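You operate a simulated robot arm through the tools that you are given. There is no shell and no other tool. Be economical: measure what you need, move in short steps, check, and stop when the job is done.

Carry out the task below with a simulated two-armed robot. There is one attempt and no reset: what you move stays moved.

JOB
Take the yellow-striped egg from the left half of the long steel bench and put it on the steel bench. Take the deep orange tub on the rollers next to the belt and put it away on the lower shelf of the hooded bench. Fetch the blue box from the top of the green belt and set it on the lower shelf of the hooded bench. Take the white egg from the right end of the black board and put it on the narrow shelf over the hooded bench. Put one of the green-striped eggs from the right end of the black board on top of the yellow block. Put the green box on the middle of the black board away on the left shelf under the long steel bench. Do these in any order. Set down upright: yellow-striped egg, white egg, green-striped egg.

The check looks at the end state, three seconds after you hand in, the way a careful person would. Anything else that was tipped, shoved, dropped, spilled or broken makes it a failure.

ROBOT AND FRAMES
Two 7-joint arms with two-finger grippers on one trunk, on a base that drives. Base frame: it is fixed to the floor where the robot stands at the start and does not move with it; the origin is under the middle of the robot, x ahead of it, y to its left, z up. Units: mm, rad, N and s.
The left shoulder is at the start at [50, 191, 1092], the right one opposite. With the tool pointing down near the work surface each hand reaches from about 220 to 740 mm from the robot's upright axis, wherever it stands, measured 20 degrees to its own side. Places, roughly: blue box [-1750, 5500, 750]; deep orange tub (12x17x6 cm) [-1700, 5000, 800]; green box [-1750, 3750, 750]; green-striped egg (5x5x6 cm) [-1800, 4100, 800]; left shelf under the long steel bench [800, 100, 300]; lower shelf of the hooded bench [1600, 3100, 300]; narrow shelf over the hooded bench (124x22 cm) [1380, 3600, 1380]; steel bench (24x46 cm) [3540, 1760, 900]; white egg (5x5x6 cm) [-1700, 4300, 800]; yellow block (8x6x6 cm) [-1800, 4200, 800]; yellow-striped egg (5x5x6 cm) [700, 0, 800]. Payload 2.69 kg a hand.
The tool frame of a hand sits at the grasp point between the pads (the TCP): z along the fingers, y along the line on which they close. The tips reach 20 mm beyond it. The gripper opens to 100 mm. The gripper's body begins 63 mm behind the TCP.
Orientation is that of the tool frame in the base frame, as a unit quaternion [x, y, z, w]. With the fingers straight down and closing along the base's y, the tool's x points along the base's -x, its y along +y and its z along -z.

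CONTROLS
- The arms move only by the tool move_arm. It takes "left_rows", "right_rows" or both (then of equal length, played together; a hand with none holds still); each is text: rows parted by semicolons, each of 7 numbers parted by spaces: the shift along the base's x, y, z in units of 25 mm (1.0 is 25 mm), then the turn, a rotation vector about the base's x, y, z in units of 6 degrees (1.0 is 6 degrees), then the gripper command, from -1 (fully open) to 1 (shut), values between in proportion. In form: dx dy dz rx ry rz gripper; .... A call has 1 to 10 rows; each row shifts and turns the commanded pose from where the row before left it. A call with a number of a shift or a turn outside -1 to 1 is refused whole. Each row takes 0.2 s and may step no farther than 50 mm and 0.15 rad from the row before; otherwise, or with a gripper value out of range, the whole call is refused. A pose out of reach is approached as far as the arm can. The call stops where the force on the tool passes 40 N (or 10 N more than at its start, if that is more) or the arm is blocked; 0.2 s more then pass. Each finger travels about 153 mm/s and halts on what it meets, pressing with about 26 N; the grip force reading is that of the motor and also rises with nothing between the fingers. The clock runs only during rows and for 0.2 s after the last one: add rows that do not move to give the fingers time. The reply holds the time, the measured pose of the TCP, the force on the tool along the base axes, the opening and the grip force, in the units named above and with some noise, with the torque about the TCP (base axes, N m) and any sound that the robot's microphone picked up.
- Cameras (640 x 400 px; columns grow to the right, rows downward): "scene" is now at [122.8, 24.3, 1256.9]; the picture's right is [0.29, -0.96, 0.00], its down [-0.58, -0.18, -0.79] and it looks along [0.76, 0.23, -0.61] (base axes); focal length 239 px, centre (320, 200). "left" rides on the left gripper at [70, 19, -99] in its tool frame; the picture's right is [-0.26, 0.97, 0.00], its down [-0.75, -0.20, -0.63] and it looks along [-0.61, -0.16, 0.78] (tool axes); focal length 230 px, centre (320, 200). "right" rides on the right gripper at [70, -19, -99] in its tool frame; the picture's right is [0.26, 0.97, 0.00], its down [-0.75, 0.20, -0.63] and it looks along [-0.61, 0.16, 0.78] (tool axes); focal length 230 px, centre (320, 200). There is no depth. A picture from a camera that has moved, and an enlarged one, comes with that camera's place and axes in the base frame and with its lens.
- grab_frame(camera): a new picture of that camera. No time passes.
- raise_lower(by): slides the trunk up (or, below 0, down) by that many mm; the arms and the scene camera ride with it, the base frame stays. It gives what a move gives, with no picture.
- steer(legs): drives the robot by 1 to 6 legs, each [ahead, left, turn to the left] in mm, mm and rad, along the robot's own axes; the way and the turn of a leg run together, so that a leg with both is an arc; at most 1500 mm and 3.142 rad a leg. The arms and the cameras ride along, it lands a little off, and it stops where it bumps. It gives what a move gives.
- head_to(pan, tilt): turns the head with the scene camera to pan (to the left, within 1.396 rad either way) and tilt (down, from -0.506 to 1.204), counted from straight ahead of the robot. It gives what a move gives.
- zoom(camera, box): a new picture of the part [left, top, right, bottom] of that camera's present view, enlarged. No time passes.
- hand_in(): hands the job in; it is judged then, once.

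Work in short steps. Places have to be worked out from the pictures, the camera data and where the tool is seen: move nearer, look again, correct. Check each grasp and each placing, and mend what went wrong. You have 186 turns and 174 pictures in all, those below and enlarged ones among them. Open the grippers and draw the arms clear of the work before you hand the job in, unless the task says otherwise; then end with one line.

The tools are called after "Call:" as name(argument=value, ...) on one line, values as JSON. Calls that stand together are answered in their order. move_arm: Moves the arms, as the interface text tells. Its arguments: {"type":"object","properties":{"left_rows":{"type":"string"},"right_rows":{"type":"string"}},"required":[]} The other tools are called the same way: raise_lower (by) slides the trunk up or down; steer (legs) drives the base; head_to (pan, tilt) turns the head that bears the scene camera; grab_frame (camera) takes a picture; zoom (camera, box) takes an enlarged picture of a part of a camera's view; hand_in () hands the job in.

At the start:

```text
clock: 0.0
left_tcp_pos: [413.0, 262.8, 1106.0]
left_orientation: [-0.001, 1.0, -0.001, 0.0]
left_force: [0.2, 0.3, 0.8]
left_torque: [0.0, -0.03, 0.0]
left_width: 100.2
left_grip_force: 0.0
right_tcp_pos: [442.4, -44.4, 1117.8]
right_orientation: [0.0, 1.0, 0.001, -0.001]
right_force: [-0.4, 0.0, 0.0]
right_torque: [-0.01, -0.01, -0.03]
right_width: 100.0
right_grip_force: 0.1
trunk travel left (down, up): [-150.0, 173.0]
robot x, y, heading: [-0.1, 3.6, -0.002]
head pan, tilt: [0.297, 0.656]
```

scene: 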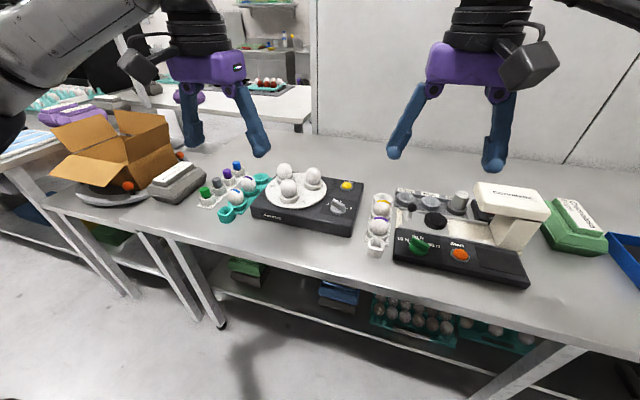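
right: 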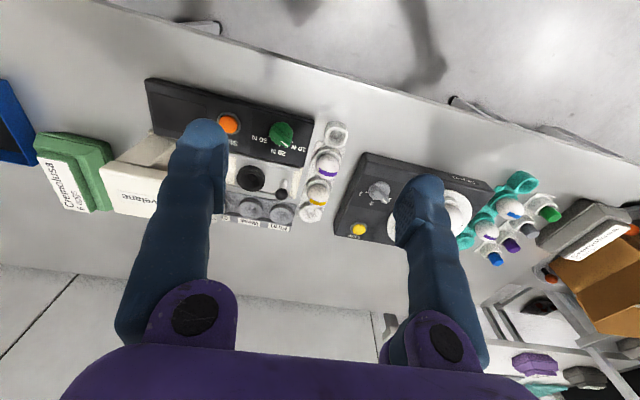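
left: 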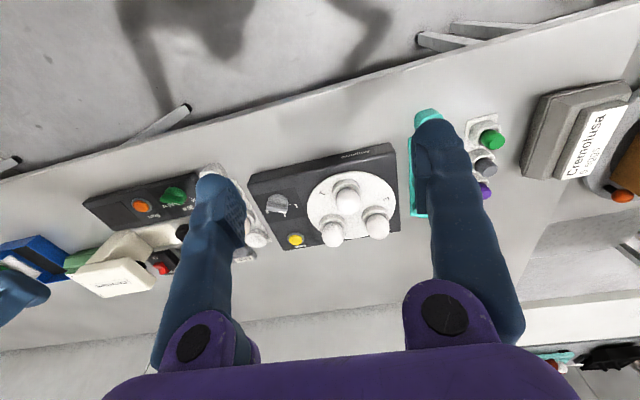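

I first look closely at the egg trays on the long bench to find the yellow-striped egg.

Call:
zoom(camera="scene", box=[180, 140, 420, 290])

Call:
zoom(camera="right", box=[240, 100, 400, 240])

```text
2.67 times, centred on (300, 215) of scene
camera zoom: at [122.8, 24.3, 1256.9], right [0.29, -0.96, 0.0], down [-0.58, -0.18, -0.79], along [0.76, 0.23, -0.61], focal length 638 px, centre (373, 160)
```

zoom: 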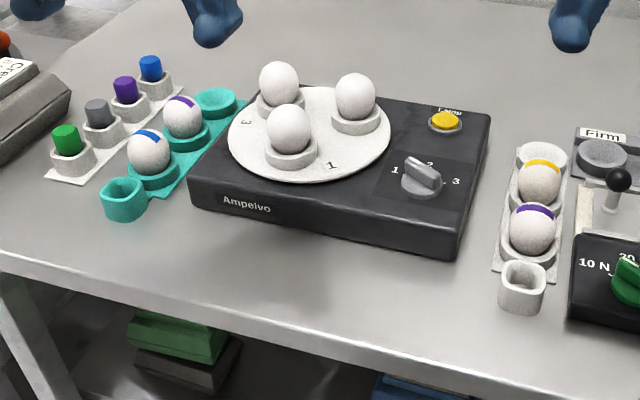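

```text
2.86 times, centred on (320, 170) of right
camera zoom: at [373.4, -62.6, 1217.1], right [-0.26, 0.97, 0.0], down [0.75, 0.2, 0.63], along [0.61, 0.16, -0.78], focal length 657 px, centre (320, 286)
```

zoom: 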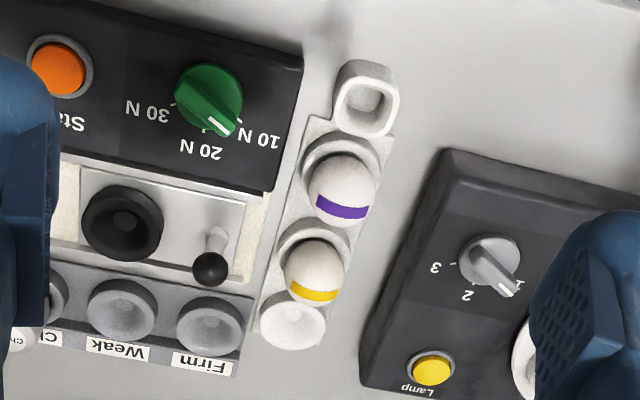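

The yellow-striped egg triangulates to about (652, 6, 845), beside the purple-striped one. I move the open right hand above it.

Call:
move_arm(right_rows="0.93 0.22 -0.75 0 0 0 -0.5;0.93 0.22 -0.75 0 0 0 -0.5;0.93 0.22 -0.75 0 0 0 -0.5;0.93 0.22 -0.75 0 0 0 -0.5;0.93 0.22 -0.75 0 0 0 -0.5;0.93 0.22 -0.75 0 0 0 -0.5;0.93 0.22 -0.75 0 0 0 -0.5;0.93 0.22 -0.75 0 0 0 -0.5;0.93 0.22 -0.75 0 0 0 -0.5")

Call:
grab_frame(camera="right")

Call:
zoom(camera="scene", box=[300, 140, 500, 270])

```text
clock: 2.0
left_tcp_pos: [412.0, 264.9, 1105.5]
left_orientation: [-0.001, 1.0, -0.001, 0.0]
left_force: [0.0, -0.7, 1.0]
left_torque: [0.03, 0.02, -0.01]
left_width: 100.0
left_grip_force: 0.1
right_tcp_pos: [643.3, 4.3, 945.7]
right_orientation: [-0.002, 1.0, 0.001, 0.001]
right_force: [0.0, 0.2, -0.1]
right_torque: [0.01, 0.0, 0.0]
right_width: 74.9
right_grip_force: 0.2
right hand out of reach, approached as far as the arm can: row 9
trunk travel left (down, up): [-150.0, 173.0]
robot x, y, heading: [-0.4, 3.7, -0.001]
head pan, tilt: [0.297, 0.656]
```

```text
168 pictures are left
camera right: at [573.5, -14.3, 1045.2], right [-0.26, 0.97, 0.0], down [0.75, 0.2, 0.63], along [0.61, 0.17, -0.78], focal length 230 px, centre (320, 200)
```

right: 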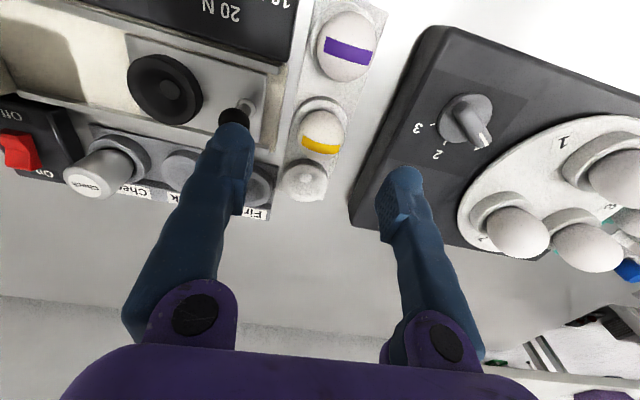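

```text
3.08 times, centred on (400, 205) of scene
camera zoom: at [122.6, 24.9, 1256.9], right [0.29, -0.96, 0.0], down [-0.58, -0.18, -0.79], along [0.76, 0.23, -0.61], focal length 737 px, centre (74, 185)
```

zoom: 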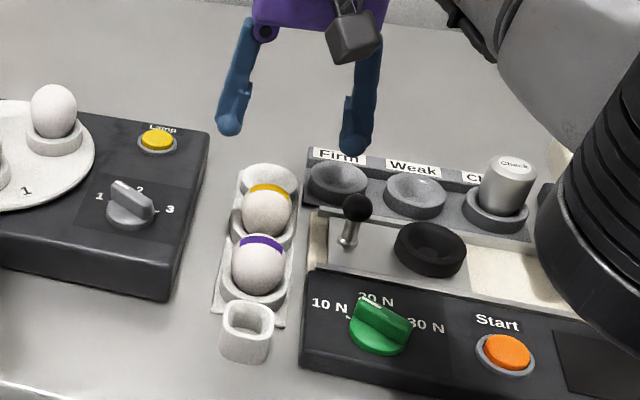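

The reading says the arm is near its limit here; the egg refines to (656, 9, 843). I bring the base a bit forward and left so that the right hand has reach.

Call:
steer(legs=[[70, 70, 0]])

```text
clock: 3.3
left_tcp_pos: [481.2, 333.8, 1108.0]
left_orientation: [-0.001, 1.0, 0.0, 0.001]
left_force: [-0.2, 0.5, 0.4]
left_torque: [-0.03, 0.01, -0.01]
left_width: 100.0
left_grip_force: 0.2
right_tcp_pos: [711.4, 72.4, 946.0]
right_orientation: [0.001, 1.0, 0.001, 0.0]
right_force: [-0.1, 0.6, -0.4]
right_torque: [-0.01, 0.03, -0.03]
right_width: 74.8
right_grip_force: 0.1
trunk travel left (down, up): [-150.0, 173.0]
robot x, y, heading: [67.0, 65.8, 0.0]
head pan, tilt: [0.297, 0.656]
```

Now the hand at (711, 72, 946) goes to about (656, 9, 905), still above the egg (top near 875), and I look again.

Call:
move_arm(right_rows="-0.73 -0.85 0 0 0 0 -0.5;-0.73 -0.85 0 0 0 0 -0.5;-0.74 -0.83 -0.6 0 0 0 -0.5;0 0 -0.6 0 0 0 -0.5")

Call:
grab_frame(camera="right")

Call:
zoom(camera="scene", box=[300, 140, 500, 270])

```text
clock: 4.3
left_tcp_pos: [481.5, 331.2, 1106.8]
left_orientation: [0.001, 1.0, 0.0, 0.001]
left_force: [0.2, -0.7, -0.1]
left_torque: [0.0, 0.03, -0.01]
left_width: 99.9
left_grip_force: 0.0
right_tcp_pos: [676.1, 29.4, 914.6]
right_orientation: [0.001, 1.0, 0.001, 0.0]
right_force: [0.0, -0.4, 0.1]
right_torque: [0.02, -0.01, -0.01]
right_width: 75.1
right_grip_force: 0.0
right hand out of reach, approached as far as the arm can: row 1
trunk travel left (down, up): [-150.0, 173.0]
robot x, y, heading: [69.8, 72.0, -0.007]
head pan, tilt: [0.297, 0.656]
```

```text
166 pictures are left
camera right: at [607.5, 10.3, 1014.3], right [-0.25, 0.97, 0.0], down [0.75, 0.2, 0.63], along [0.61, 0.16, -0.78], focal length 230 px, centre (320, 200)
```

right: 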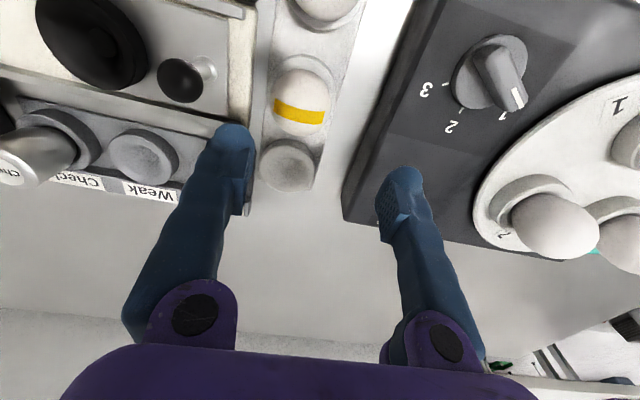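

```text
3.08 times, centred on (400, 205) of scene
camera zoom: at [192.4, 92.6, 1256.8], right [0.29, -0.96, 0.0], down [-0.58, -0.18, -0.79], along [0.76, 0.23, -0.61], focal length 737 px, centre (74, 185)
```

zoom: 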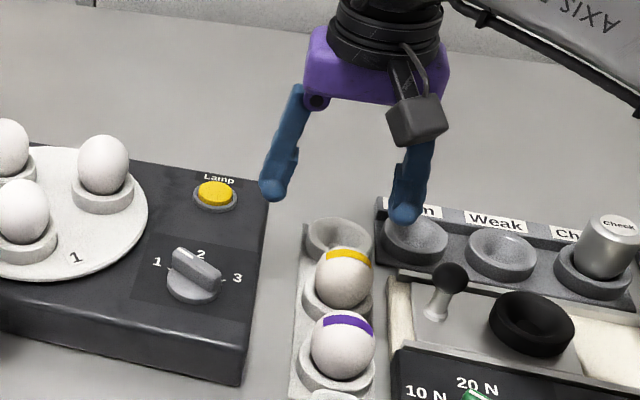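

Both views put the egg at (655, 8, 843). I centre over it and go down so that the tips are just about the cup rim.

Call:
move_arm(right_rows="-0.84 -0.84 0 0 0 0 -0.4;0 0 0 0 0 0 -0.4")

Call:
grab_frame(camera="right")

```text
clock: 4.9
left_tcp_pos: [481.6, 333.5, 1107.5]
left_orientation: [0.0, 1.0, 0.0, 0.0]
left_force: [0.4, 0.8, -0.4]
left_torque: [-0.03, -0.02, -0.02]
left_width: 99.9
left_grip_force: 0.0
right_tcp_pos: [654.8, 9.0, 915.7]
right_orientation: [0.002, 1.0, 0.001, 0.001]
right_force: [-0.9, 0.7, -0.1]
right_torque: [-0.01, 0.02, 0.02]
right_width: 70.2
right_grip_force: 0.0
trunk travel left (down, up): [-150.0, 173.0]
robot x, y, heading: [67.5, 70.2, 0.003]
head pan, tilt: [0.297, 0.656]
```

```text
164 pictures are left
camera right: at [585.3, -8.9, 1015.3], right [-0.26, 0.97, 0.0], down [0.75, 0.2, 0.63], along [0.61, 0.16, -0.78], focal length 230 px, centre (320, 200)
```

right: 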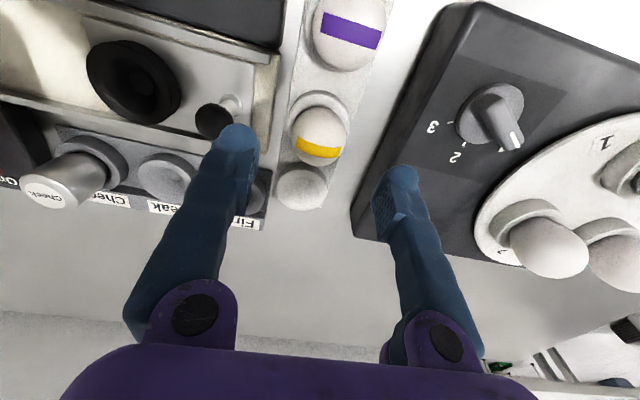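

The egg is still at (655, 9). I descend in three rows to z about 850 and check.

Call:
move_arm(right_rows="0 0 -0.9 0 0 0 -0.4;0 0 -0.9 0 0 0 -0.4;0 0 -0.8 0 0 0 -0.4")

Call:
zoom(camera="scene", box=[340, 170, 470, 260])

Call:
grab_frame(camera="right")

```text
clock: 5.7
left_tcp_pos: [479.9, 333.2, 1106.7]
left_orientation: [0.0, 1.0, -0.001, -0.001]
left_force: [0.5, -0.1, -0.8]
left_torque: [0.0, -0.01, 0.02]
left_width: 100.0
left_grip_force: 0.1
right_tcp_pos: [653.3, 9.9, 849.6]
right_orientation: [0.001, 1.0, 0.001, 0.0]
right_force: [-0.4, -1.0, -0.2]
right_torque: [0.01, 0.0, -0.02]
right_width: 70.0
right_grip_force: 0.0
trunk travel left (down, up): [-150.0, 173.0]
robot x, y, heading: [68.5, 67.8, -0.001]
head pan, tilt: [0.297, 0.656]
```

```text
4.44 times, centred on (405, 215) of scene
camera zoom: at [191.6, 93.9, 1256.9], right [0.29, -0.96, 0.0], down [-0.58, -0.18, -0.79], along [0.76, 0.23, -0.61], focal length 1064 px, centre (-58, 133)
```

zoom: 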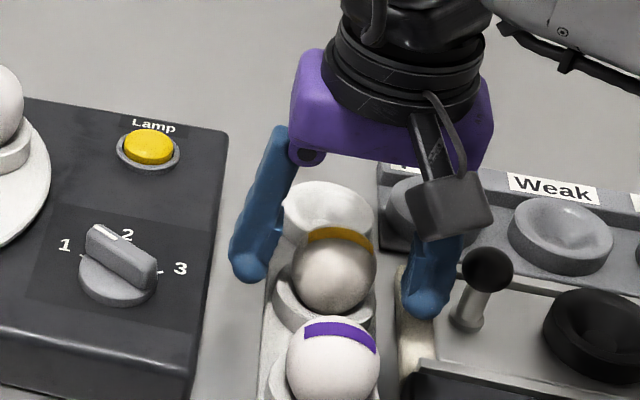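

```text
162 pictures are left
camera right: at [584.4, -9.0, 949.7], right [-0.26, 0.97, 0.0], down [0.75, 0.2, 0.63], along [0.61, 0.16, -0.78], focal length 230 px, centre (320, 200)
```

right: 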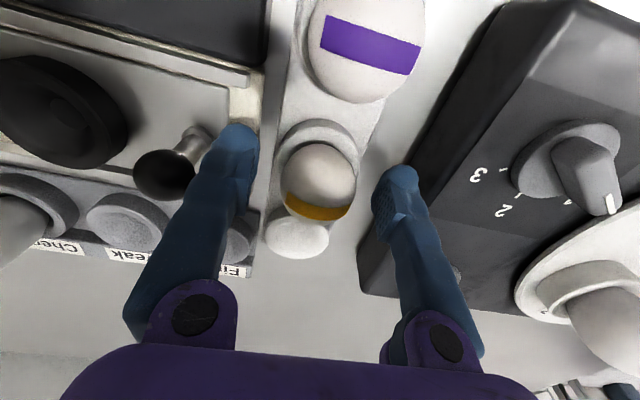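

The fingers straddle the egg. I rise 5 mm to stay clear of the cup, then close.

Call:
move_arm(right_rows="0 0 0.16 0 0 0 -0.4;0 0 0 0 0 0 0.3;0 0 0 0 0 0 0.3;0 0 0 0 0 0 0.3")

Call:
grab_frame(camera="right")

```text
clock: 6.7
left_tcp_pos: [480.9, 332.2, 1107.4]
left_orientation: [0.0, 1.0, -0.001, 0.0]
left_force: [0.2, -0.4, 0.4]
left_torque: [0.0, -0.02, 0.02]
left_width: 99.8
left_grip_force: 0.2
right_tcp_pos: [654.4, 9.8, 855.2]
right_orientation: [0.001, 1.0, 0.001, 0.001]
right_force: [0.3, 1.7, 0.5]
right_torque: [0.03, -0.03, 0.02]
right_width: 42.1
right_grip_force: 9.4
trunk travel left (down, up): [-150.0, 173.0]
robot x, y, heading: [71.2, 70.4, 0.001]
head pan, tilt: [0.297, 0.656]
```

```text
161 pictures are left
camera right: at [584.6, -8.7, 954.7], right [-0.26, 0.97, 0.0], down [0.75, 0.2, 0.63], along [0.61, 0.16, -0.78], focal length 230 px, centre (320, 200)
```

right: 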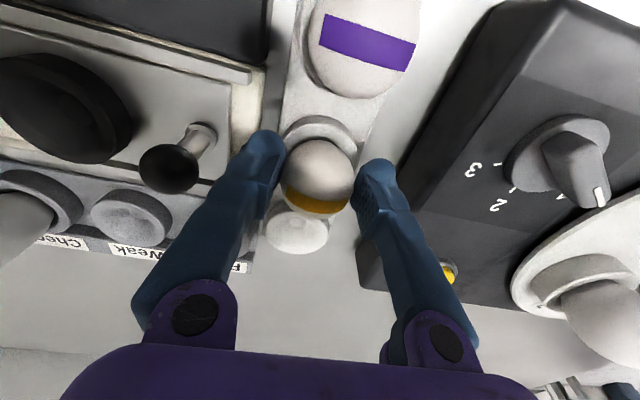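

The grip holds at 42 mm and about 9 N, which is gentle. I lift straight up.

Call:
move_arm(right_rows="0 0 0.5 0 0 0 0.3;0 0 1 0 0 0 0.3;0 0 1 0 0 0 0.3;0 0 1 0 0 0 0.3;0 0 1 0 0 0 0.3")

Call:
grab_frame(camera="right")

Call:
grab_frame(camera="scene")

```text
clock: 7.9
left_tcp_pos: [480.6, 332.9, 1107.1]
left_orientation: [0.0, 1.0, -0.001, 0.0]
left_force: [0.3, -0.1, -0.3]
left_torque: [0.03, 0.01, 0.01]
left_width: 100.2
left_grip_force: 0.1
right_tcp_pos: [654.2, 8.1, 968.6]
right_orientation: [0.001, 1.0, 0.002, 0.0]
right_force: [0.0, 0.3, -0.3]
right_torque: [-0.01, 0.01, -0.01]
right_width: 42.1
right_grip_force: 9.5
trunk travel left (down, up): [-150.0, 173.0]
robot x, y, heading: [67.9, 72.0, -0.005]
head pan, tilt: [0.297, 0.656]
```

```text
160 pictures are left
camera right: at [583.8, -10.3, 1067.8], right [-0.26, 0.97, 0.0], down [0.75, 0.2, 0.63], along [0.61, 0.16, -0.78], focal length 230 px, centre (320, 200)
```

right: 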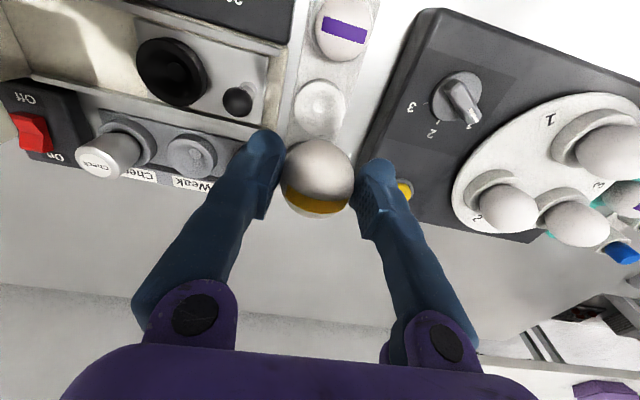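

```text
159 pictures are left
camera scene: at [191.2, 94.0, 1256.9], right [0.29, -0.96, 0.0], down [-0.58, -0.18, -0.79], along [0.76, 0.23, -0.61], focal length 239 px, centre (320, 200)
```

scene: 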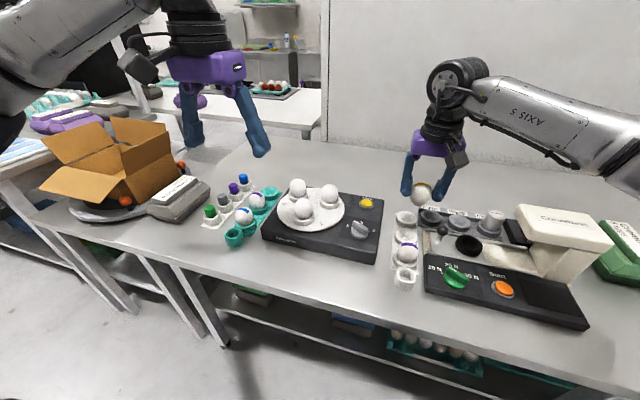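

The egg is out and held. I draw the hand in and up, back off from the bench, then look around to map the route.

Call:
move_arm(right_rows="-0.5 0 1 0 0 0 0.3;-0.9 0 0.8 0 0 0 0.3;-0.9 0 0.8 0 0 0 0.3;-0.9 0 0.8 0 0 0 0.3;-0.9 0 0.8 0 0 0 0.3;-0.9 0 0.8 0 0 0 0.3")

Call:
steer(legs=[[-500, 0, 0]])

Call:
head_to(pan=0.7, tilt=0.25)

Call:
grab_frame(camera="scene")

Call:
head_to(pan=-0.5, tilt=0.25)

Call:
grab_frame(camera="scene")

```text
clock: 9.3
left_tcp_pos: [479.9, 332.2, 1107.2]
left_orientation: [0.0, 1.0, -0.001, -0.001]
left_force: [0.3, 1.0, 0.5]
left_torque: [0.01, -0.01, -0.03]
left_width: 100.0
left_grip_force: 0.0
right_tcp_pos: [527.5, 8.4, 1093.0]
right_orientation: [0.002, 1.0, 0.002, 0.001]
right_force: [-0.3, 0.3, -0.4]
right_torque: [0.0, 0.02, -0.01]
right_width: 41.8
right_grip_force: 9.1
trunk travel left (down, up): [-150.0, 173.0]
robot x, y, heading: [69.6, 69.5, -0.001]
head pan, tilt: [0.297, 0.656]
```

```text
clock: 12.1
left_tcp_pos: [22.6, 337.9, 1107.0]
left_orientation: [-0.003, 1.0, 0.0, -0.001]
left_force: [0.2, 0.8, 0.6]
left_torque: [-0.01, -0.03, 0.03]
left_width: 100.1
left_grip_force: 0.0
right_tcp_pos: [72.7, 14.7, 1092.8]
right_orientation: [-0.003, 1.0, 0.0, 0.001]
right_force: [0.5, 0.1, -0.3]
right_torque: [0.01, 0.03, 0.0]
right_width: 41.9
right_grip_force: 8.7
trunk travel left (down, up): [-150.0, 173.0]
robot x, y, heading: [-385.9, 72.6, 0.002]
head pan, tilt: [0.297, 0.656]
stopped in leg 1: the robot was blocked; the commanded pose is now the measured one
```

```text
clock: 13.0
left_tcp_pos: [23.4, 337.6, 1107.3]
left_orientation: [-0.003, 1.0, -0.001, 0.001]
left_force: [-0.2, -0.2, -0.1]
left_torque: [0.01, -0.01, 0.02]
left_width: 100.3
left_grip_force: 0.0
right_tcp_pos: [72.6, 13.8, 1093.0]
right_orientation: [-0.003, 1.0, 0.001, 0.001]
right_force: [0.3, -0.4, -1.1]
right_torque: [0.01, -0.02, 0.02]
right_width: 41.6
right_grip_force: 8.5
trunk travel left (down, up): [-150.0, 173.0]
robot x, y, heading: [-386.2, 74.5, 0.003]
head pan, tilt: [0.7, 0.25]
```

```text
158 pictures are left
camera scene: at [-276.2, 132.1, 1293.9], right [0.65, -0.76, 0.0], down [-0.19, -0.16, -0.97], along [0.74, 0.63, -0.25], focal length 239 px, centre (320, 200)
```

scene: 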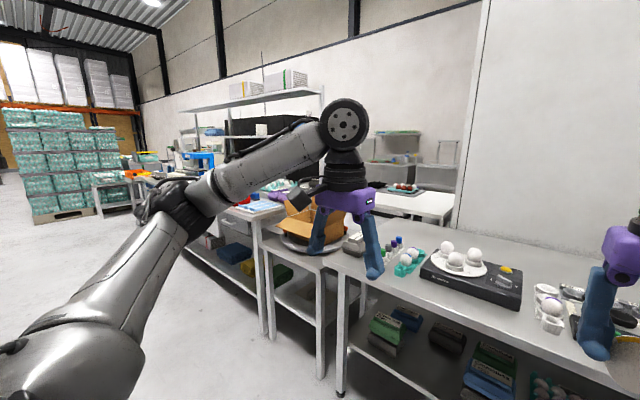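

```text
clock: 14.4
left_tcp_pos: [23.2, 339.0, 1107.1]
left_orientation: [-0.002, 1.0, 0.0, 0.002]
left_force: [0.3, -0.1, -0.1]
left_torque: [-0.02, 0.05, -0.01]
left_width: 100.0
left_grip_force: 0.1
right_tcp_pos: [72.6, 14.1, 1092.9]
right_orientation: [-0.002, 1.0, 0.002, 0.0]
right_force: [1.0, 0.5, -0.7]
right_torque: [-0.02, 0.01, 0.02]
right_width: 42.1
right_grip_force: 9.2
trunk travel left (down, up): [-150.0, 173.0]
robot x, y, heading: [-392.4, 73.3, 0.004]
head pan, tilt: [-0.499, 0.25]
```

```text
157 pictures are left
camera scene: at [-265.2, 27.5, 1293.9], right [-0.47, -0.88, 0.0], down [-0.22, 0.12, -0.97], along [0.85, -0.46, -0.25], focal length 239 px, centre (320, 200)
```

scene: 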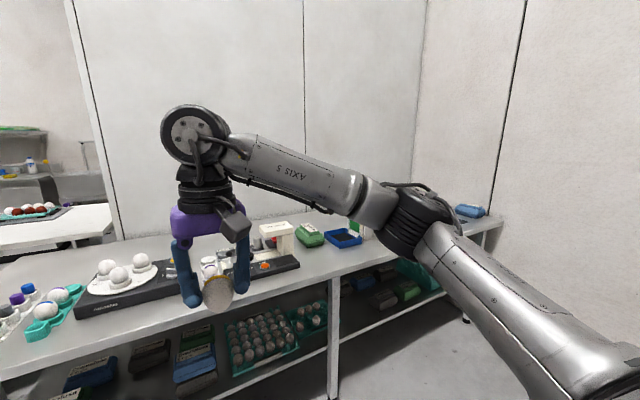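

Something blocked the base from behind. The room opens to the left, so I move a bit ahead, turn to face +y, and look around.

Call:
steer(legs=[[200, 0, 0], [0, 0, 1.57]])

Call:
head_to(pan=0.9, tilt=0.35)

Call:
grab_frame(camera="scene")

Call:
head_to(pan=-0.4, tilt=0.2)

Call:
grab_frame(camera="scene")

```text
clock: 19.8
left_tcp_pos: [-458.0, 480.1, 1108.5]
left_orientation: [0.713, -0.701, 0.0, -0.002]
left_force: [-0.4, -0.4, -0.1]
left_torque: [0.02, 0.03, 0.03]
left_width: 99.9
left_grip_force: 0.0
right_tcp_pos: [-134.2, 533.3, 1093.0]
right_orientation: [0.713, -0.701, -0.002, 0.0]
right_force: [-0.1, -0.1, -0.7]
right_torque: [0.02, 0.02, 0.01]
right_width: 41.8
right_grip_force: 9.1
trunk travel left (down, up): [-150.0, 173.0]
robot x, y, heading: [-187.2, 72.1, 1.583]
head pan, tilt: [-0.499, 0.25]
```

```text
clock: 21.4
left_tcp_pos: [-457.5, 482.2, 1107.3]
left_orientation: [0.713, -0.701, -0.001, -0.001]
left_force: [0.0, -0.9, -0.1]
left_torque: [0.0, -0.02, -0.03]
left_width: 100.2
left_grip_force: 0.1
right_tcp_pos: [-134.1, 533.0, 1092.4]
right_orientation: [0.713, -0.702, -0.002, 0.0]
right_force: [0.1, -0.4, -1.0]
right_torque: [-0.03, -0.05, 0.01]
right_width: 42.1
right_grip_force: 8.4
trunk travel left (down, up): [-150.0, 173.0]
robot x, y, heading: [-187.8, 76.5, 1.587]
head pan, tilt: [0.901, 0.351]
```

```text
156 pictures are left
camera scene: at [-261.7, 169.3, 1284.5], right [0.61, 0.79, 0.0], down [0.27, -0.21, -0.94], along [-0.74, 0.57, -0.34], focal length 239 px, centre (320, 200)
```

scene: 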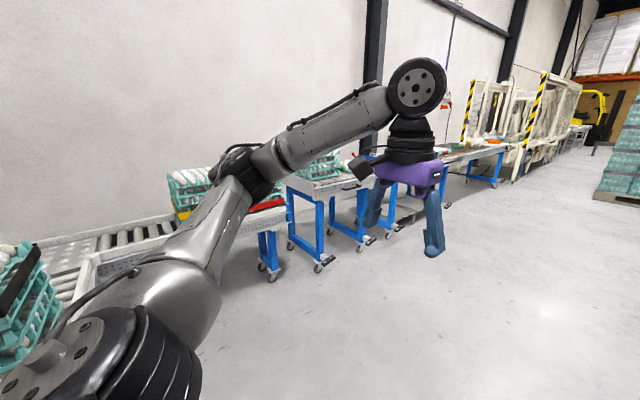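

```text
clock: 22.8
left_tcp_pos: [-456.6, 481.4, 1107.5]
left_orientation: [0.713, -0.701, 0.0, -0.001]
left_force: [-0.3, -0.2, -0.2]
left_torque: [-0.02, -0.04, 0.04]
left_width: 99.9
left_grip_force: 0.1
right_tcp_pos: [-133.4, 532.3, 1092.8]
right_orientation: [0.713, -0.702, -0.001, 0.0]
right_force: [0.7, -0.3, -1.0]
right_torque: [0.01, -0.01, 0.03]
right_width: 42.0
right_grip_force: 8.8
trunk travel left (down, up): [-150.0, 173.0]
robot x, y, heading: [-187.0, 71.2, 1.586]
head pan, tilt: [-0.4, 0.201]
```

```text
155 pictures are left
camera scene: at [-153.0, 199.0, 1298.5], right [0.93, -0.37, 0.0], down [-0.07, -0.18, -0.98], along [0.37, 0.91, -0.2], focal length 239 px, centre (320, 200)
```

scene: 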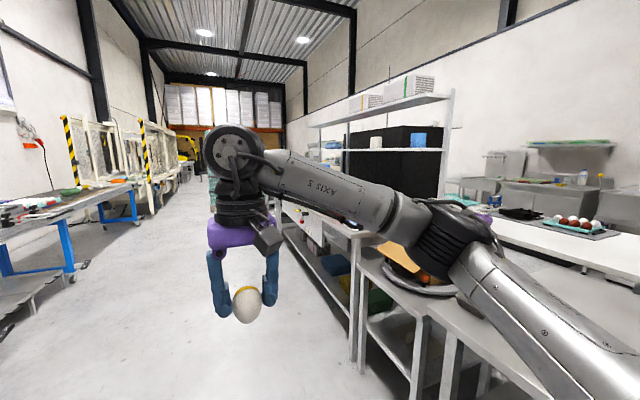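

The aisle toward +y is clear. I drive up it 1500 mm and look to the right for the passage.

Call:
steer(legs=[[1500, 0, 0], [500, 0, 0]])

Call:
head_to(pan=-0.9, tilt=0.2)

Call:
grab_frame(camera="scene")

Call:
head_to(pan=-0.1, tilt=0.3)

Call:
grab_frame(camera="scene")

```text
clock: 32.9
left_tcp_pos: [-487.5, 2500.4, 1107.8]
left_orientation: [0.712, -0.702, 0.0, 0.0]
left_force: [1.0, 0.2, -0.2]
left_torque: [-0.03, -0.03, 0.02]
left_width: 99.9
left_grip_force: 0.0
right_tcp_pos: [-163.1, 2551.9, 1092.7]
right_orientation: [0.711, -0.703, -0.001, -0.001]
right_force: [0.0, 0.4, -1.4]
right_torque: [-0.02, 0.02, 0.01]
right_width: 41.4
right_grip_force: 9.0
trunk travel left (down, up): [-150.0, 173.0]
robot x, y, heading: [-216.1, 2091.2, 1.588]
head pan, tilt: [-0.4, 0.201]
```

```text
clock: 33.8
left_tcp_pos: [-486.4, 2498.6, 1107.1]
left_orientation: [0.712, -0.703, 0.0, -0.001]
left_force: [-0.7, -0.1, -0.6]
left_torque: [-0.02, 0.0, 0.01]
left_width: 99.8
left_grip_force: 0.0
right_tcp_pos: [-162.7, 2552.6, 1093.0]
right_orientation: [0.712, -0.702, -0.001, 0.0]
right_force: [0.2, 0.5, -0.1]
right_torque: [0.01, 0.04, -0.01]
right_width: 41.7
right_grip_force: 8.8
trunk travel left (down, up): [-150.0, 173.0]
robot x, y, heading: [-219.5, 2094.9, 1.584]
head pan, tilt: [-0.901, 0.201]
```

```text
154 pictures are left
camera scene: at [-146.1, 2189.4, 1298.5], right [0.63, -0.77, 0.0], down [-0.15, -0.13, -0.98], along [0.76, 0.62, -0.2], focal length 239 px, centre (320, 200)
```

scene: 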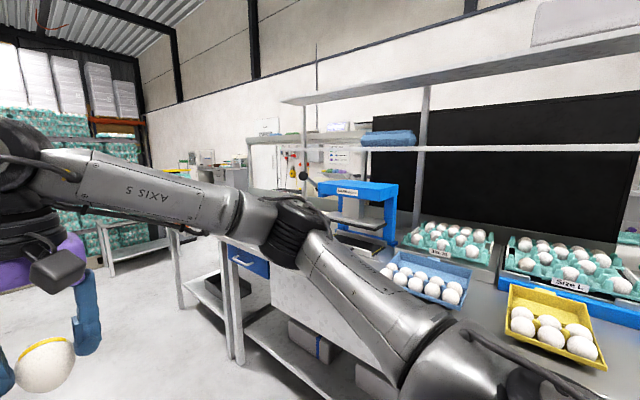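

```text
clock: 34.9
left_tcp_pos: [-487.2, 2500.0, 1107.4]
left_orientation: [0.712, -0.702, -0.001, 0.0]
left_force: [0.6, 0.1, -0.6]
left_torque: [0.0, 0.0, 0.03]
left_width: 100.0
left_grip_force: 0.0
right_tcp_pos: [-163.5, 2551.7, 1092.8]
right_orientation: [0.713, -0.701, -0.001, 0.0]
right_force: [0.4, 0.1, -1.0]
right_torque: [-0.01, -0.04, -0.01]
right_width: 41.5
right_grip_force: 9.2
trunk travel left (down, up): [-150.0, 173.0]
robot x, y, heading: [-214.2, 2092.8, 1.582]
head pan, tilt: [-0.099, 0.3]
```

```text
153 pictures are left
camera scene: at [-210.2, 2223.4, 1289.2], right [1.0, -0.09, 0.0], down [-0.03, -0.29, -0.96], along [0.08, 0.95, -0.3], focal length 239 px, centre (320, 200)
```

scene: 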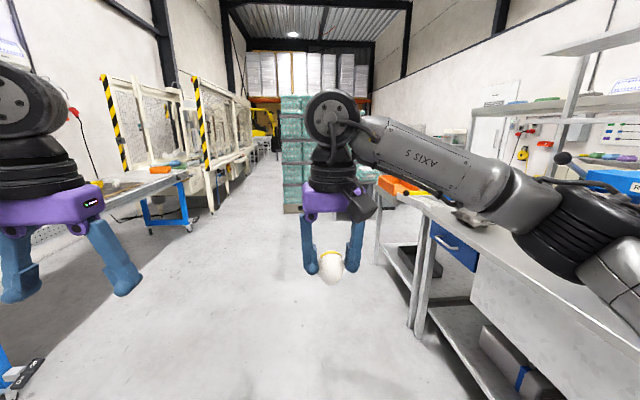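

The bench row continues to about y 4200; what I need lies behind it. I drive on and look right again.

Call:
steer(legs=[[1500, 0, 0]])

Call:
head_to(pan=-0.9, tilt=0.3)

Call:
grab_frame(camera="scene")

Call:
head_to(pan=1.0, tilt=0.4)

Call:
grab_frame(camera="scene")

```text
clock: 42.4
left_tcp_pos: [-537.0, 3992.9, 1107.8]
left_orientation: [0.721, -0.693, -0.001, 0.0]
left_force: [-0.7, 0.4, -0.4]
left_torque: [0.0, -0.04, 0.01]
left_width: 100.1
left_grip_force: 0.0
right_tcp_pos: [-213.9, 4052.2, 1092.3]
right_orientation: [0.72, -0.694, -0.002, 0.0]
right_force: [-0.2, -0.2, -0.2]
right_torque: [0.0, -0.02, 0.0]
right_width: 41.3
right_grip_force: 9.0
trunk travel left (down, up): [-150.0, 173.0]
robot x, y, heading: [-254.2, 3594.7, 1.607]
head pan, tilt: [-0.099, 0.3]
```

```text
clock: 43.5
left_tcp_pos: [-535.2, 3991.1, 1107.3]
left_orientation: [0.721, -0.693, -0.001, 0.0]
left_force: [0.0, 0.0, -0.1]
left_torque: [0.0, -0.01, -0.01]
left_width: 99.9
left_grip_force: 0.0
right_tcp_pos: [-215.2, 4051.8, 1093.1]
right_orientation: [0.721, -0.693, -0.001, 0.0]
right_force: [0.4, 0.8, -1.2]
right_torque: [0.0, -0.01, 0.03]
right_width: 41.6
right_grip_force: 9.2
trunk travel left (down, up): [-150.0, 173.0]
robot x, y, heading: [-254.2, 3592.9, 1.611]
head pan, tilt: [-0.901, 0.3]
```

```text
152 pictures are left
camera scene: at [-188.0, 3690.4, 1289.2], right [0.65, -0.76, 0.0], down [-0.22, -0.19, -0.96], along [0.72, 0.62, -0.3], focal length 239 px, centre (320, 200)
```

scene: 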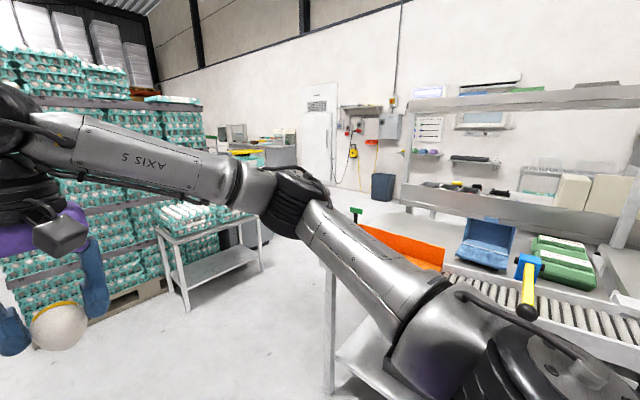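

```text
clock: 45.4
left_tcp_pos: [-535.5, 3991.1, 1107.7]
left_orientation: [0.721, -0.693, 0.0, 0.0]
left_force: [0.5, 0.6, -0.4]
left_torque: [0.01, 0.01, 0.01]
left_width: 100.1
left_grip_force: 0.1
right_tcp_pos: [-214.3, 4051.6, 1093.3]
right_orientation: [0.721, -0.693, 0.0, 0.0]
right_force: [0.1, 0.8, -0.5]
right_torque: [0.02, -0.02, 0.0]
right_width: 41.5
right_grip_force: 9.3
trunk travel left (down, up): [-150.0, 173.0]
robot x, y, heading: [-258.5, 3588.5, 1.608]
head pan, tilt: [1.0, 0.4]
```

```text
151 pictures are left
camera scene: at [-338.6, 3676.5, 1279.9], right [0.51, 0.86, 0.0], down [0.34, -0.2, -0.92], along [-0.79, 0.47, -0.39], focal length 239 px, centre (320, 200)
```

scene: 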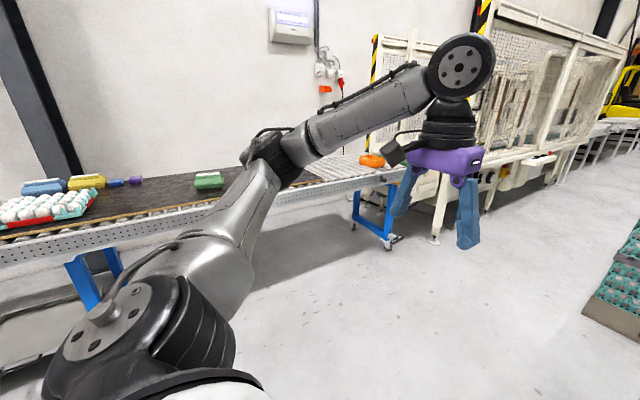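

The row ends near y 4250 and a passage of about 1.1 m leads to +x. I drive to its mouth, turn to +x, and look.

Call:
steer(legs=[[1180, 0, 0], [0, 0, -1.6]])

Call:
head_to(pan=-0.4, tilt=0.35)

Call:
grab_frame(camera="scene")

```text
clock: 55.3
left_tcp_pos: [113.1, 5034.8, 1107.4]
left_orientation: [0.001, 1.0, 0.0, 0.002]
left_force: [-0.1, 0.5, -0.9]
left_torque: [0.01, 0.0, 0.02]
left_width: 100.0
left_grip_force: 0.0
right_tcp_pos: [161.1, 4711.3, 1093.2]
right_orientation: [0.0, 1.0, 0.001, 0.001]
right_force: [0.0, -1.2, -0.8]
right_torque: [0.0, 0.0, 0.01]
right_width: 41.3
right_grip_force: 8.8
trunk travel left (down, up): [-150.0, 173.0]
robot x, y, heading: [-299.1, 4770.3, 0.003]
head pan, tilt: [1.0, 0.4]
```

```text
clock: 56.8
left_tcp_pos: [113.3, 5035.3, 1107.7]
left_orientation: [0.001, 1.0, 0.0, 0.0]
left_force: [-0.3, 0.7, -0.2]
left_torque: [-0.01, -0.02, 0.0]
left_width: 100.2
left_grip_force: 0.0
right_tcp_pos: [161.1, 4711.5, 1092.2]
right_orientation: [0.001, 1.0, 0.001, 0.001]
right_force: [0.4, 0.7, -0.8]
right_torque: [-0.01, 0.0, 0.01]
right_width: 41.2
right_grip_force: 9.0
trunk travel left (down, up): [-150.0, 173.0]
robot x, y, heading: [-298.5, 4775.8, -0.003]
head pan, tilt: [-0.4, 0.351]
```

```text
150 pictures are left
camera scene: at [-172.5, 4735.2, 1284.5], right [-0.39, -0.92, 0.0], down [-0.32, 0.13, -0.94], along [0.86, -0.37, -0.34], focal length 239 px, centre (320, 200)
```

scene: 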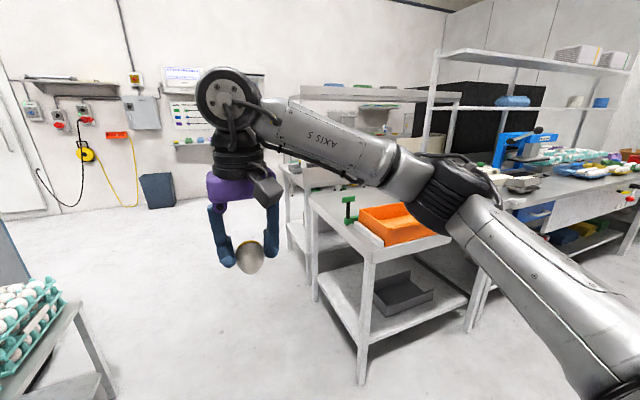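

The passage is clear to the far wall. I drive 2850 mm along +x, turn to -y and look.

Call:
steer(legs=[[1450, 0, 0], [1400, 0, 0], [0, 0, -1.57]])

Call:
head_to(pan=0.3, tilt=0.35)

Call:
grab_frame(camera="scene")

Call:
head_to(pan=-0.9, tilt=0.4)

Call:
grab_frame(camera="scene")

```text
clock: 74.7
left_tcp_pos: [2887.4, 4367.6, 1108.1]
left_orientation: [0.698, 0.716, 0.0, 0.001]
left_force: [-0.6, 0.1, -0.4]
left_torque: [0.0, -0.01, 0.0]
left_width: 99.9
left_grip_force: 0.1
right_tcp_pos: [2564.5, 4313.1, 1092.9]
right_orientation: [0.698, 0.716, 0.0, 0.001]
right_force: [-1.2, -0.7, -0.3]
right_torque: [0.02, 0.03, 0.02]
right_width: 40.8
right_grip_force: 9.0
trunk travel left (down, up): [-150.0, 173.0]
robot x, y, heading: [2612.4, 4776.3, -1.547]
head pan, tilt: [-0.4, 0.351]
```

```text
clock: 75.7
left_tcp_pos: [2888.6, 4367.0, 1107.0]
left_orientation: [0.698, 0.716, 0.0, 0.001]
left_force: [-0.1, 0.0, 0.3]
left_torque: [0.0, 0.0, 0.03]
left_width: 100.2
left_grip_force: 0.2
right_tcp_pos: [2564.8, 4312.4, 1092.8]
right_orientation: [0.699, 0.715, 0.0, 0.001]
right_force: [-0.7, 0.4, -1.0]
right_torque: [-0.01, 0.02, -0.02]
right_width: 40.7
right_grip_force: 9.0
trunk travel left (down, up): [-150.0, 173.0]
robot x, y, heading: [2614.4, 4774.4, -1.546]
head pan, tilt: [0.3, 0.351]
```

```text
149 pictures are left
camera scene: at [2644.9, 4643.9, 1284.5], right [-0.95, -0.32, 0.0], down [-0.11, 0.33, -0.94], along [0.3, -0.89, -0.34], focal length 239 px, centre (320, 200)
```

scene: 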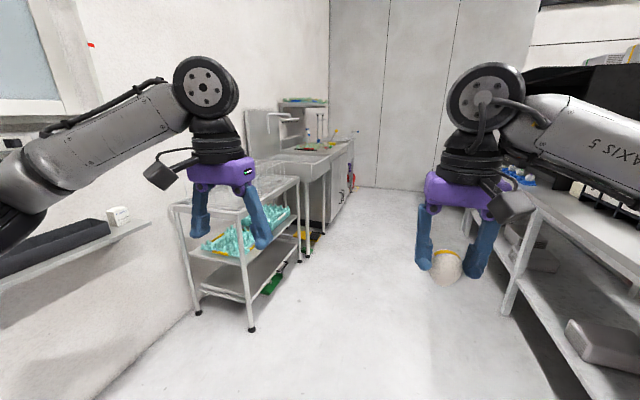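

```text
clock: 77.1
left_tcp_pos: [2888.5, 4367.9, 1108.0]
left_orientation: [0.698, 0.716, -0.001, 0.001]
left_force: [-0.4, -0.4, -1.2]
left_torque: [0.0, 0.02, 0.02]
left_width: 99.9
left_grip_force: 0.0
right_tcp_pos: [2565.6, 4311.3, 1093.5]
right_orientation: [0.699, 0.715, -0.001, 0.002]
right_force: [-0.4, -0.3, 0.2]
right_torque: [0.05, 0.0, 0.02]
right_width: 41.0
right_grip_force: 9.3
trunk travel left (down, up): [-150.0, 173.0]
robot x, y, heading: [2610.2, 4773.2, -1.55]
head pan, tilt: [-0.901, 0.4]
```

```text
148 pictures are left
camera scene: at [2544.2, 4672.9, 1279.9], right [-0.64, 0.77, 0.0], down [0.3, 0.25, -0.92], along [-0.71, -0.59, -0.39], focal length 239 px, centre (320, 200)
```

scene: 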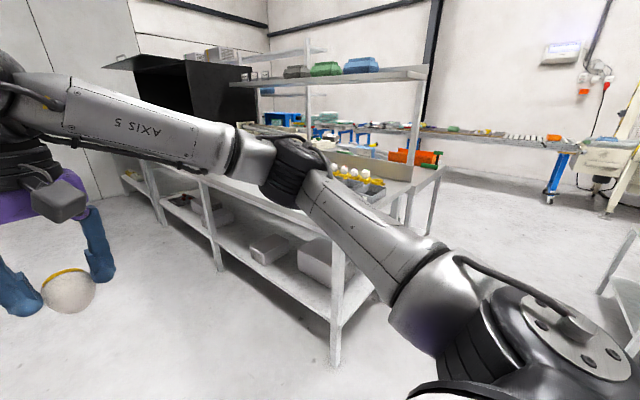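

The steel bench is at the end on the left. I check the egg in the hand before driving on, since the width crept down.

Call:
grab_frame(camera="right")

```text
147 pictures are left
camera right: at [2544.7, 4382.3, 1192.2], right [0.96, 0.28, 0.0], down [0.22, -0.74, 0.63], along [0.18, -0.61, -0.78], focal length 230 px, centre (320, 200)
```

right: 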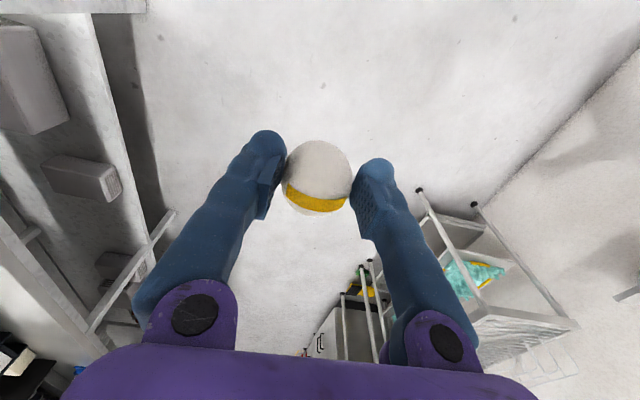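

It has slipped a few millimetres at most. I firm up the grip a little and drive on toward the steel bench.

Call:
move_arm(right_rows="0 0 0 0 0 0 0.4;0 0 0 0 0 0 0.4")

Call:
steer(legs=[[1450, 0, 0], [1200, 0, 0]])

Call:
head_to(pan=0.8, tilt=0.45)

Call:
grab_frame(camera="scene")

```text
clock: 77.7
left_tcp_pos: [2887.4, 4368.9, 1107.8]
left_orientation: [0.698, 0.716, -0.001, 0.001]
left_force: [0.2, 0.6, 0.8]
left_torque: [-0.01, 0.0, 0.03]
left_width: 100.1
left_grip_force: 0.1
right_tcp_pos: [2564.5, 4312.8, 1093.6]
right_orientation: [0.699, 0.716, 0.0, 0.002]
right_force: [0.4, -0.1, -1.3]
right_torque: [-0.04, 0.01, -0.03]
right_width: 40.8
right_grip_force: 8.6
trunk travel left (down, up): [-150.0, 173.0]
robot x, y, heading: [2613.3, 4773.0, -1.543]
head pan, tilt: [-0.901, 0.4]
```

```text
clock: 90.7
left_tcp_pos: [2953.5, 1704.1, 1108.2]
left_orientation: [0.699, 0.715, 0.0, 0.0]
left_force: [0.3, 0.2, 0.0]
left_torque: [-0.02, 0.01, 0.02]
left_width: 100.1
left_grip_force: 0.1
right_tcp_pos: [2630.3, 1648.8, 1093.0]
right_orientation: [0.7, 0.714, -0.001, 0.001]
right_force: [-0.9, 0.0, -0.9]
right_torque: [0.0, 0.0, 0.03]
right_width: 40.5
right_grip_force: 8.8
trunk travel left (down, up): [-150.0, 173.0]
robot x, y, heading: [2681.4, 2110.6, -1.55]
head pan, tilt: [-0.901, 0.4]
```

```text
clock: 92.4
left_tcp_pos: [2952.6, 1705.3, 1107.3]
left_orientation: [0.699, 0.715, -0.001, 0.002]
left_force: [-0.8, -0.2, -0.5]
left_torque: [-0.02, -0.01, -0.01]
left_width: 100.0
left_grip_force: 0.1
right_tcp_pos: [2629.0, 1649.4, 1092.0]
right_orientation: [0.7, 0.714, 0.0, 0.001]
right_force: [-0.4, 0.5, -0.8]
right_torque: [-0.01, 0.01, 0.01]
right_width: 40.7
right_grip_force: 9.1
trunk travel left (down, up): [-150.0, 173.0]
robot x, y, heading: [2680.4, 2112.7, -1.552]
head pan, tilt: [0.799, 0.45]
```

```text
146 pictures are left
camera scene: at [2749.0, 2006.8, 1275.3], right [-0.68, -0.73, 0.0], down [-0.32, 0.3, -0.9], along [0.66, -0.61, -0.44], focal length 239 px, centre (320, 200)
```

scene: 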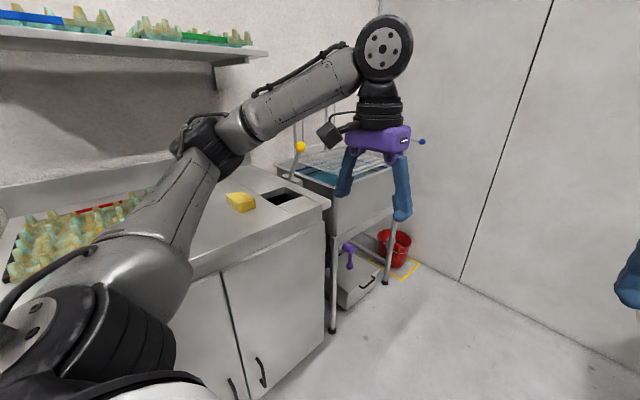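

The bench with the sponge is the goal; free area about (3450, 1830). I turn to face it, approach, and look.

Call:
steer(legs=[[0, 0, 1.552], [200, -100, 0]])

Call:
head_to(pan=-0.2, tilt=0.7)

Call:
grab_frame(camera="scene")

Call:
grab_frame(camera="right")

```text
clock: 97.9
left_tcp_pos: [3283.3, 2278.4, 1107.4]
left_orientation: [-0.005, 1.0, -0.001, 0.0]
left_force: [0.6, 0.1, -0.2]
left_torque: [0.01, 0.01, 0.03]
left_width: 100.1
left_grip_force: 0.0
right_tcp_pos: [3334.8, 1955.5, 1092.2]
right_orientation: [-0.004, 1.0, 0.001, 0.001]
right_force: [0.6, -0.3, -0.6]
right_torque: [0.01, 0.03, -0.01]
right_width: 40.5
right_grip_force: 9.2
trunk travel left (down, up): [-150.0, 173.0]
robot x, y, heading: [2875.6, 2012.3, 0.004]
head pan, tilt: [0.799, 0.45]
```

```text
clock: 99.1
left_tcp_pos: [3282.9, 2280.1, 1107.0]
left_orientation: [-0.006, 1.0, 0.001, 0.001]
left_force: [0.0, -0.6, -0.3]
left_torque: [-0.01, 0.02, 0.03]
left_width: 100.5
left_grip_force: 0.1
right_tcp_pos: [3334.0, 1954.9, 1093.0]
right_orientation: [-0.005, 1.0, 0.001, 0.002]
right_force: [-0.2, 0.5, -0.6]
right_torque: [-0.02, 0.01, 0.0]
right_width: 40.8
right_grip_force: 8.8
trunk travel left (down, up): [-150.0, 173.0]
robot x, y, heading: [2876.9, 2010.4, 0.009]
head pan, tilt: [-0.201, 0.7]
```

```text
145 pictures are left
camera scene: at [2998.0, 1995.1, 1253.1], right [-0.19, -0.98, 0.0], down [-0.63, 0.12, -0.77], along [0.75, -0.14, -0.64], focal length 239 px, centre (320, 200)
```

scene: 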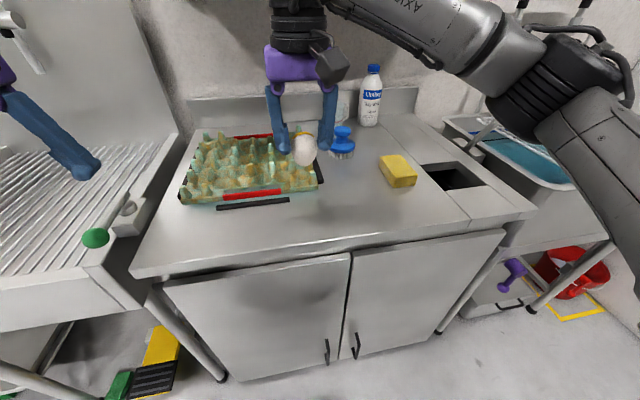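

```text
144 pictures are left
camera right: at [3265.4, 1936.9, 1192.3], right [-0.27, 0.96, 0.0], down [0.75, 0.21, 0.63], along [0.61, 0.17, -0.77], focal length 230 px, centre (320, 200)
```

right: 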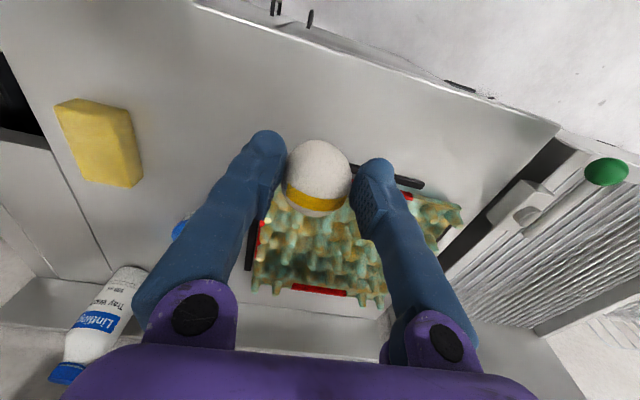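

I bring the egg over the free spot near (3380, 1810), still high, and look.

Call:
move_arm(right_rows="0.3 -0.97 -0.5 0 0 0 0.4;0.3 -0.97 -0.5 0 0 0 0.4;0.3 -0.97 -0.5 0 0 0 0.4;0.3 -0.97 -0.6 0 0 0 0.4;0.3 -0.97 -0.6 0 0 0 0.4;0.3 -0.95 -0.8 0 0 0 0.4;0 0 -0.8 0 0 0 0.4")

Call:
zoom(camera="scene", box=[260, 90, 460, 220])

Call:
grab_frame(camera="right")

```text
clock: 100.7
left_tcp_pos: [3284.1, 2279.6, 1107.0]
left_orientation: [-0.006, 1.0, 0.0, 0.001]
left_force: [-0.2, 0.1, -0.1]
left_torque: [0.0, 0.02, 0.0]
left_width: 99.8
left_grip_force: 0.0
right_tcp_pos: [3381.7, 1811.1, 984.7]
right_orientation: [-0.006, 1.0, 0.001, 0.001]
right_force: [-0.5, -0.9, -1.9]
right_torque: [-0.02, 0.02, -0.04]
right_width: 40.6
right_grip_force: 9.0
trunk travel left (down, up): [-150.0, 173.0]
robot x, y, heading: [2872.8, 2013.8, 0.01]
head pan, tilt: [-0.201, 0.7]
```

```text
3.08 times, centred on (360, 155) of scene
camera zoom: at [2998.1, 1995.1, 1253.1], right [-0.19, -0.98, 0.0], down [-0.63, 0.12, -0.76], along [0.75, -0.14, -0.64], focal length 737 px, centre (197, 338)
```

zoom: 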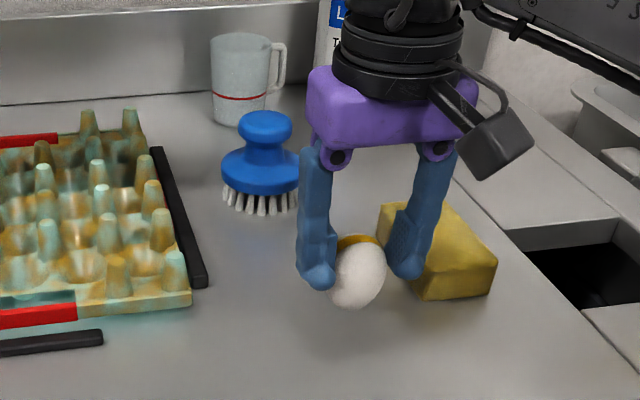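

```text
142 pictures are left
camera right: at [3311.9, 1791.1, 1083.8], right [-0.27, 0.96, 0.0], down [0.75, 0.21, 0.63], along [0.61, 0.17, -0.77], focal length 230 px, centre (320, 200)
```

right: 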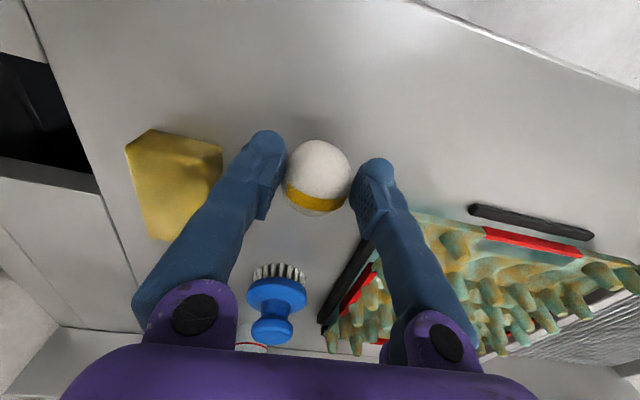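

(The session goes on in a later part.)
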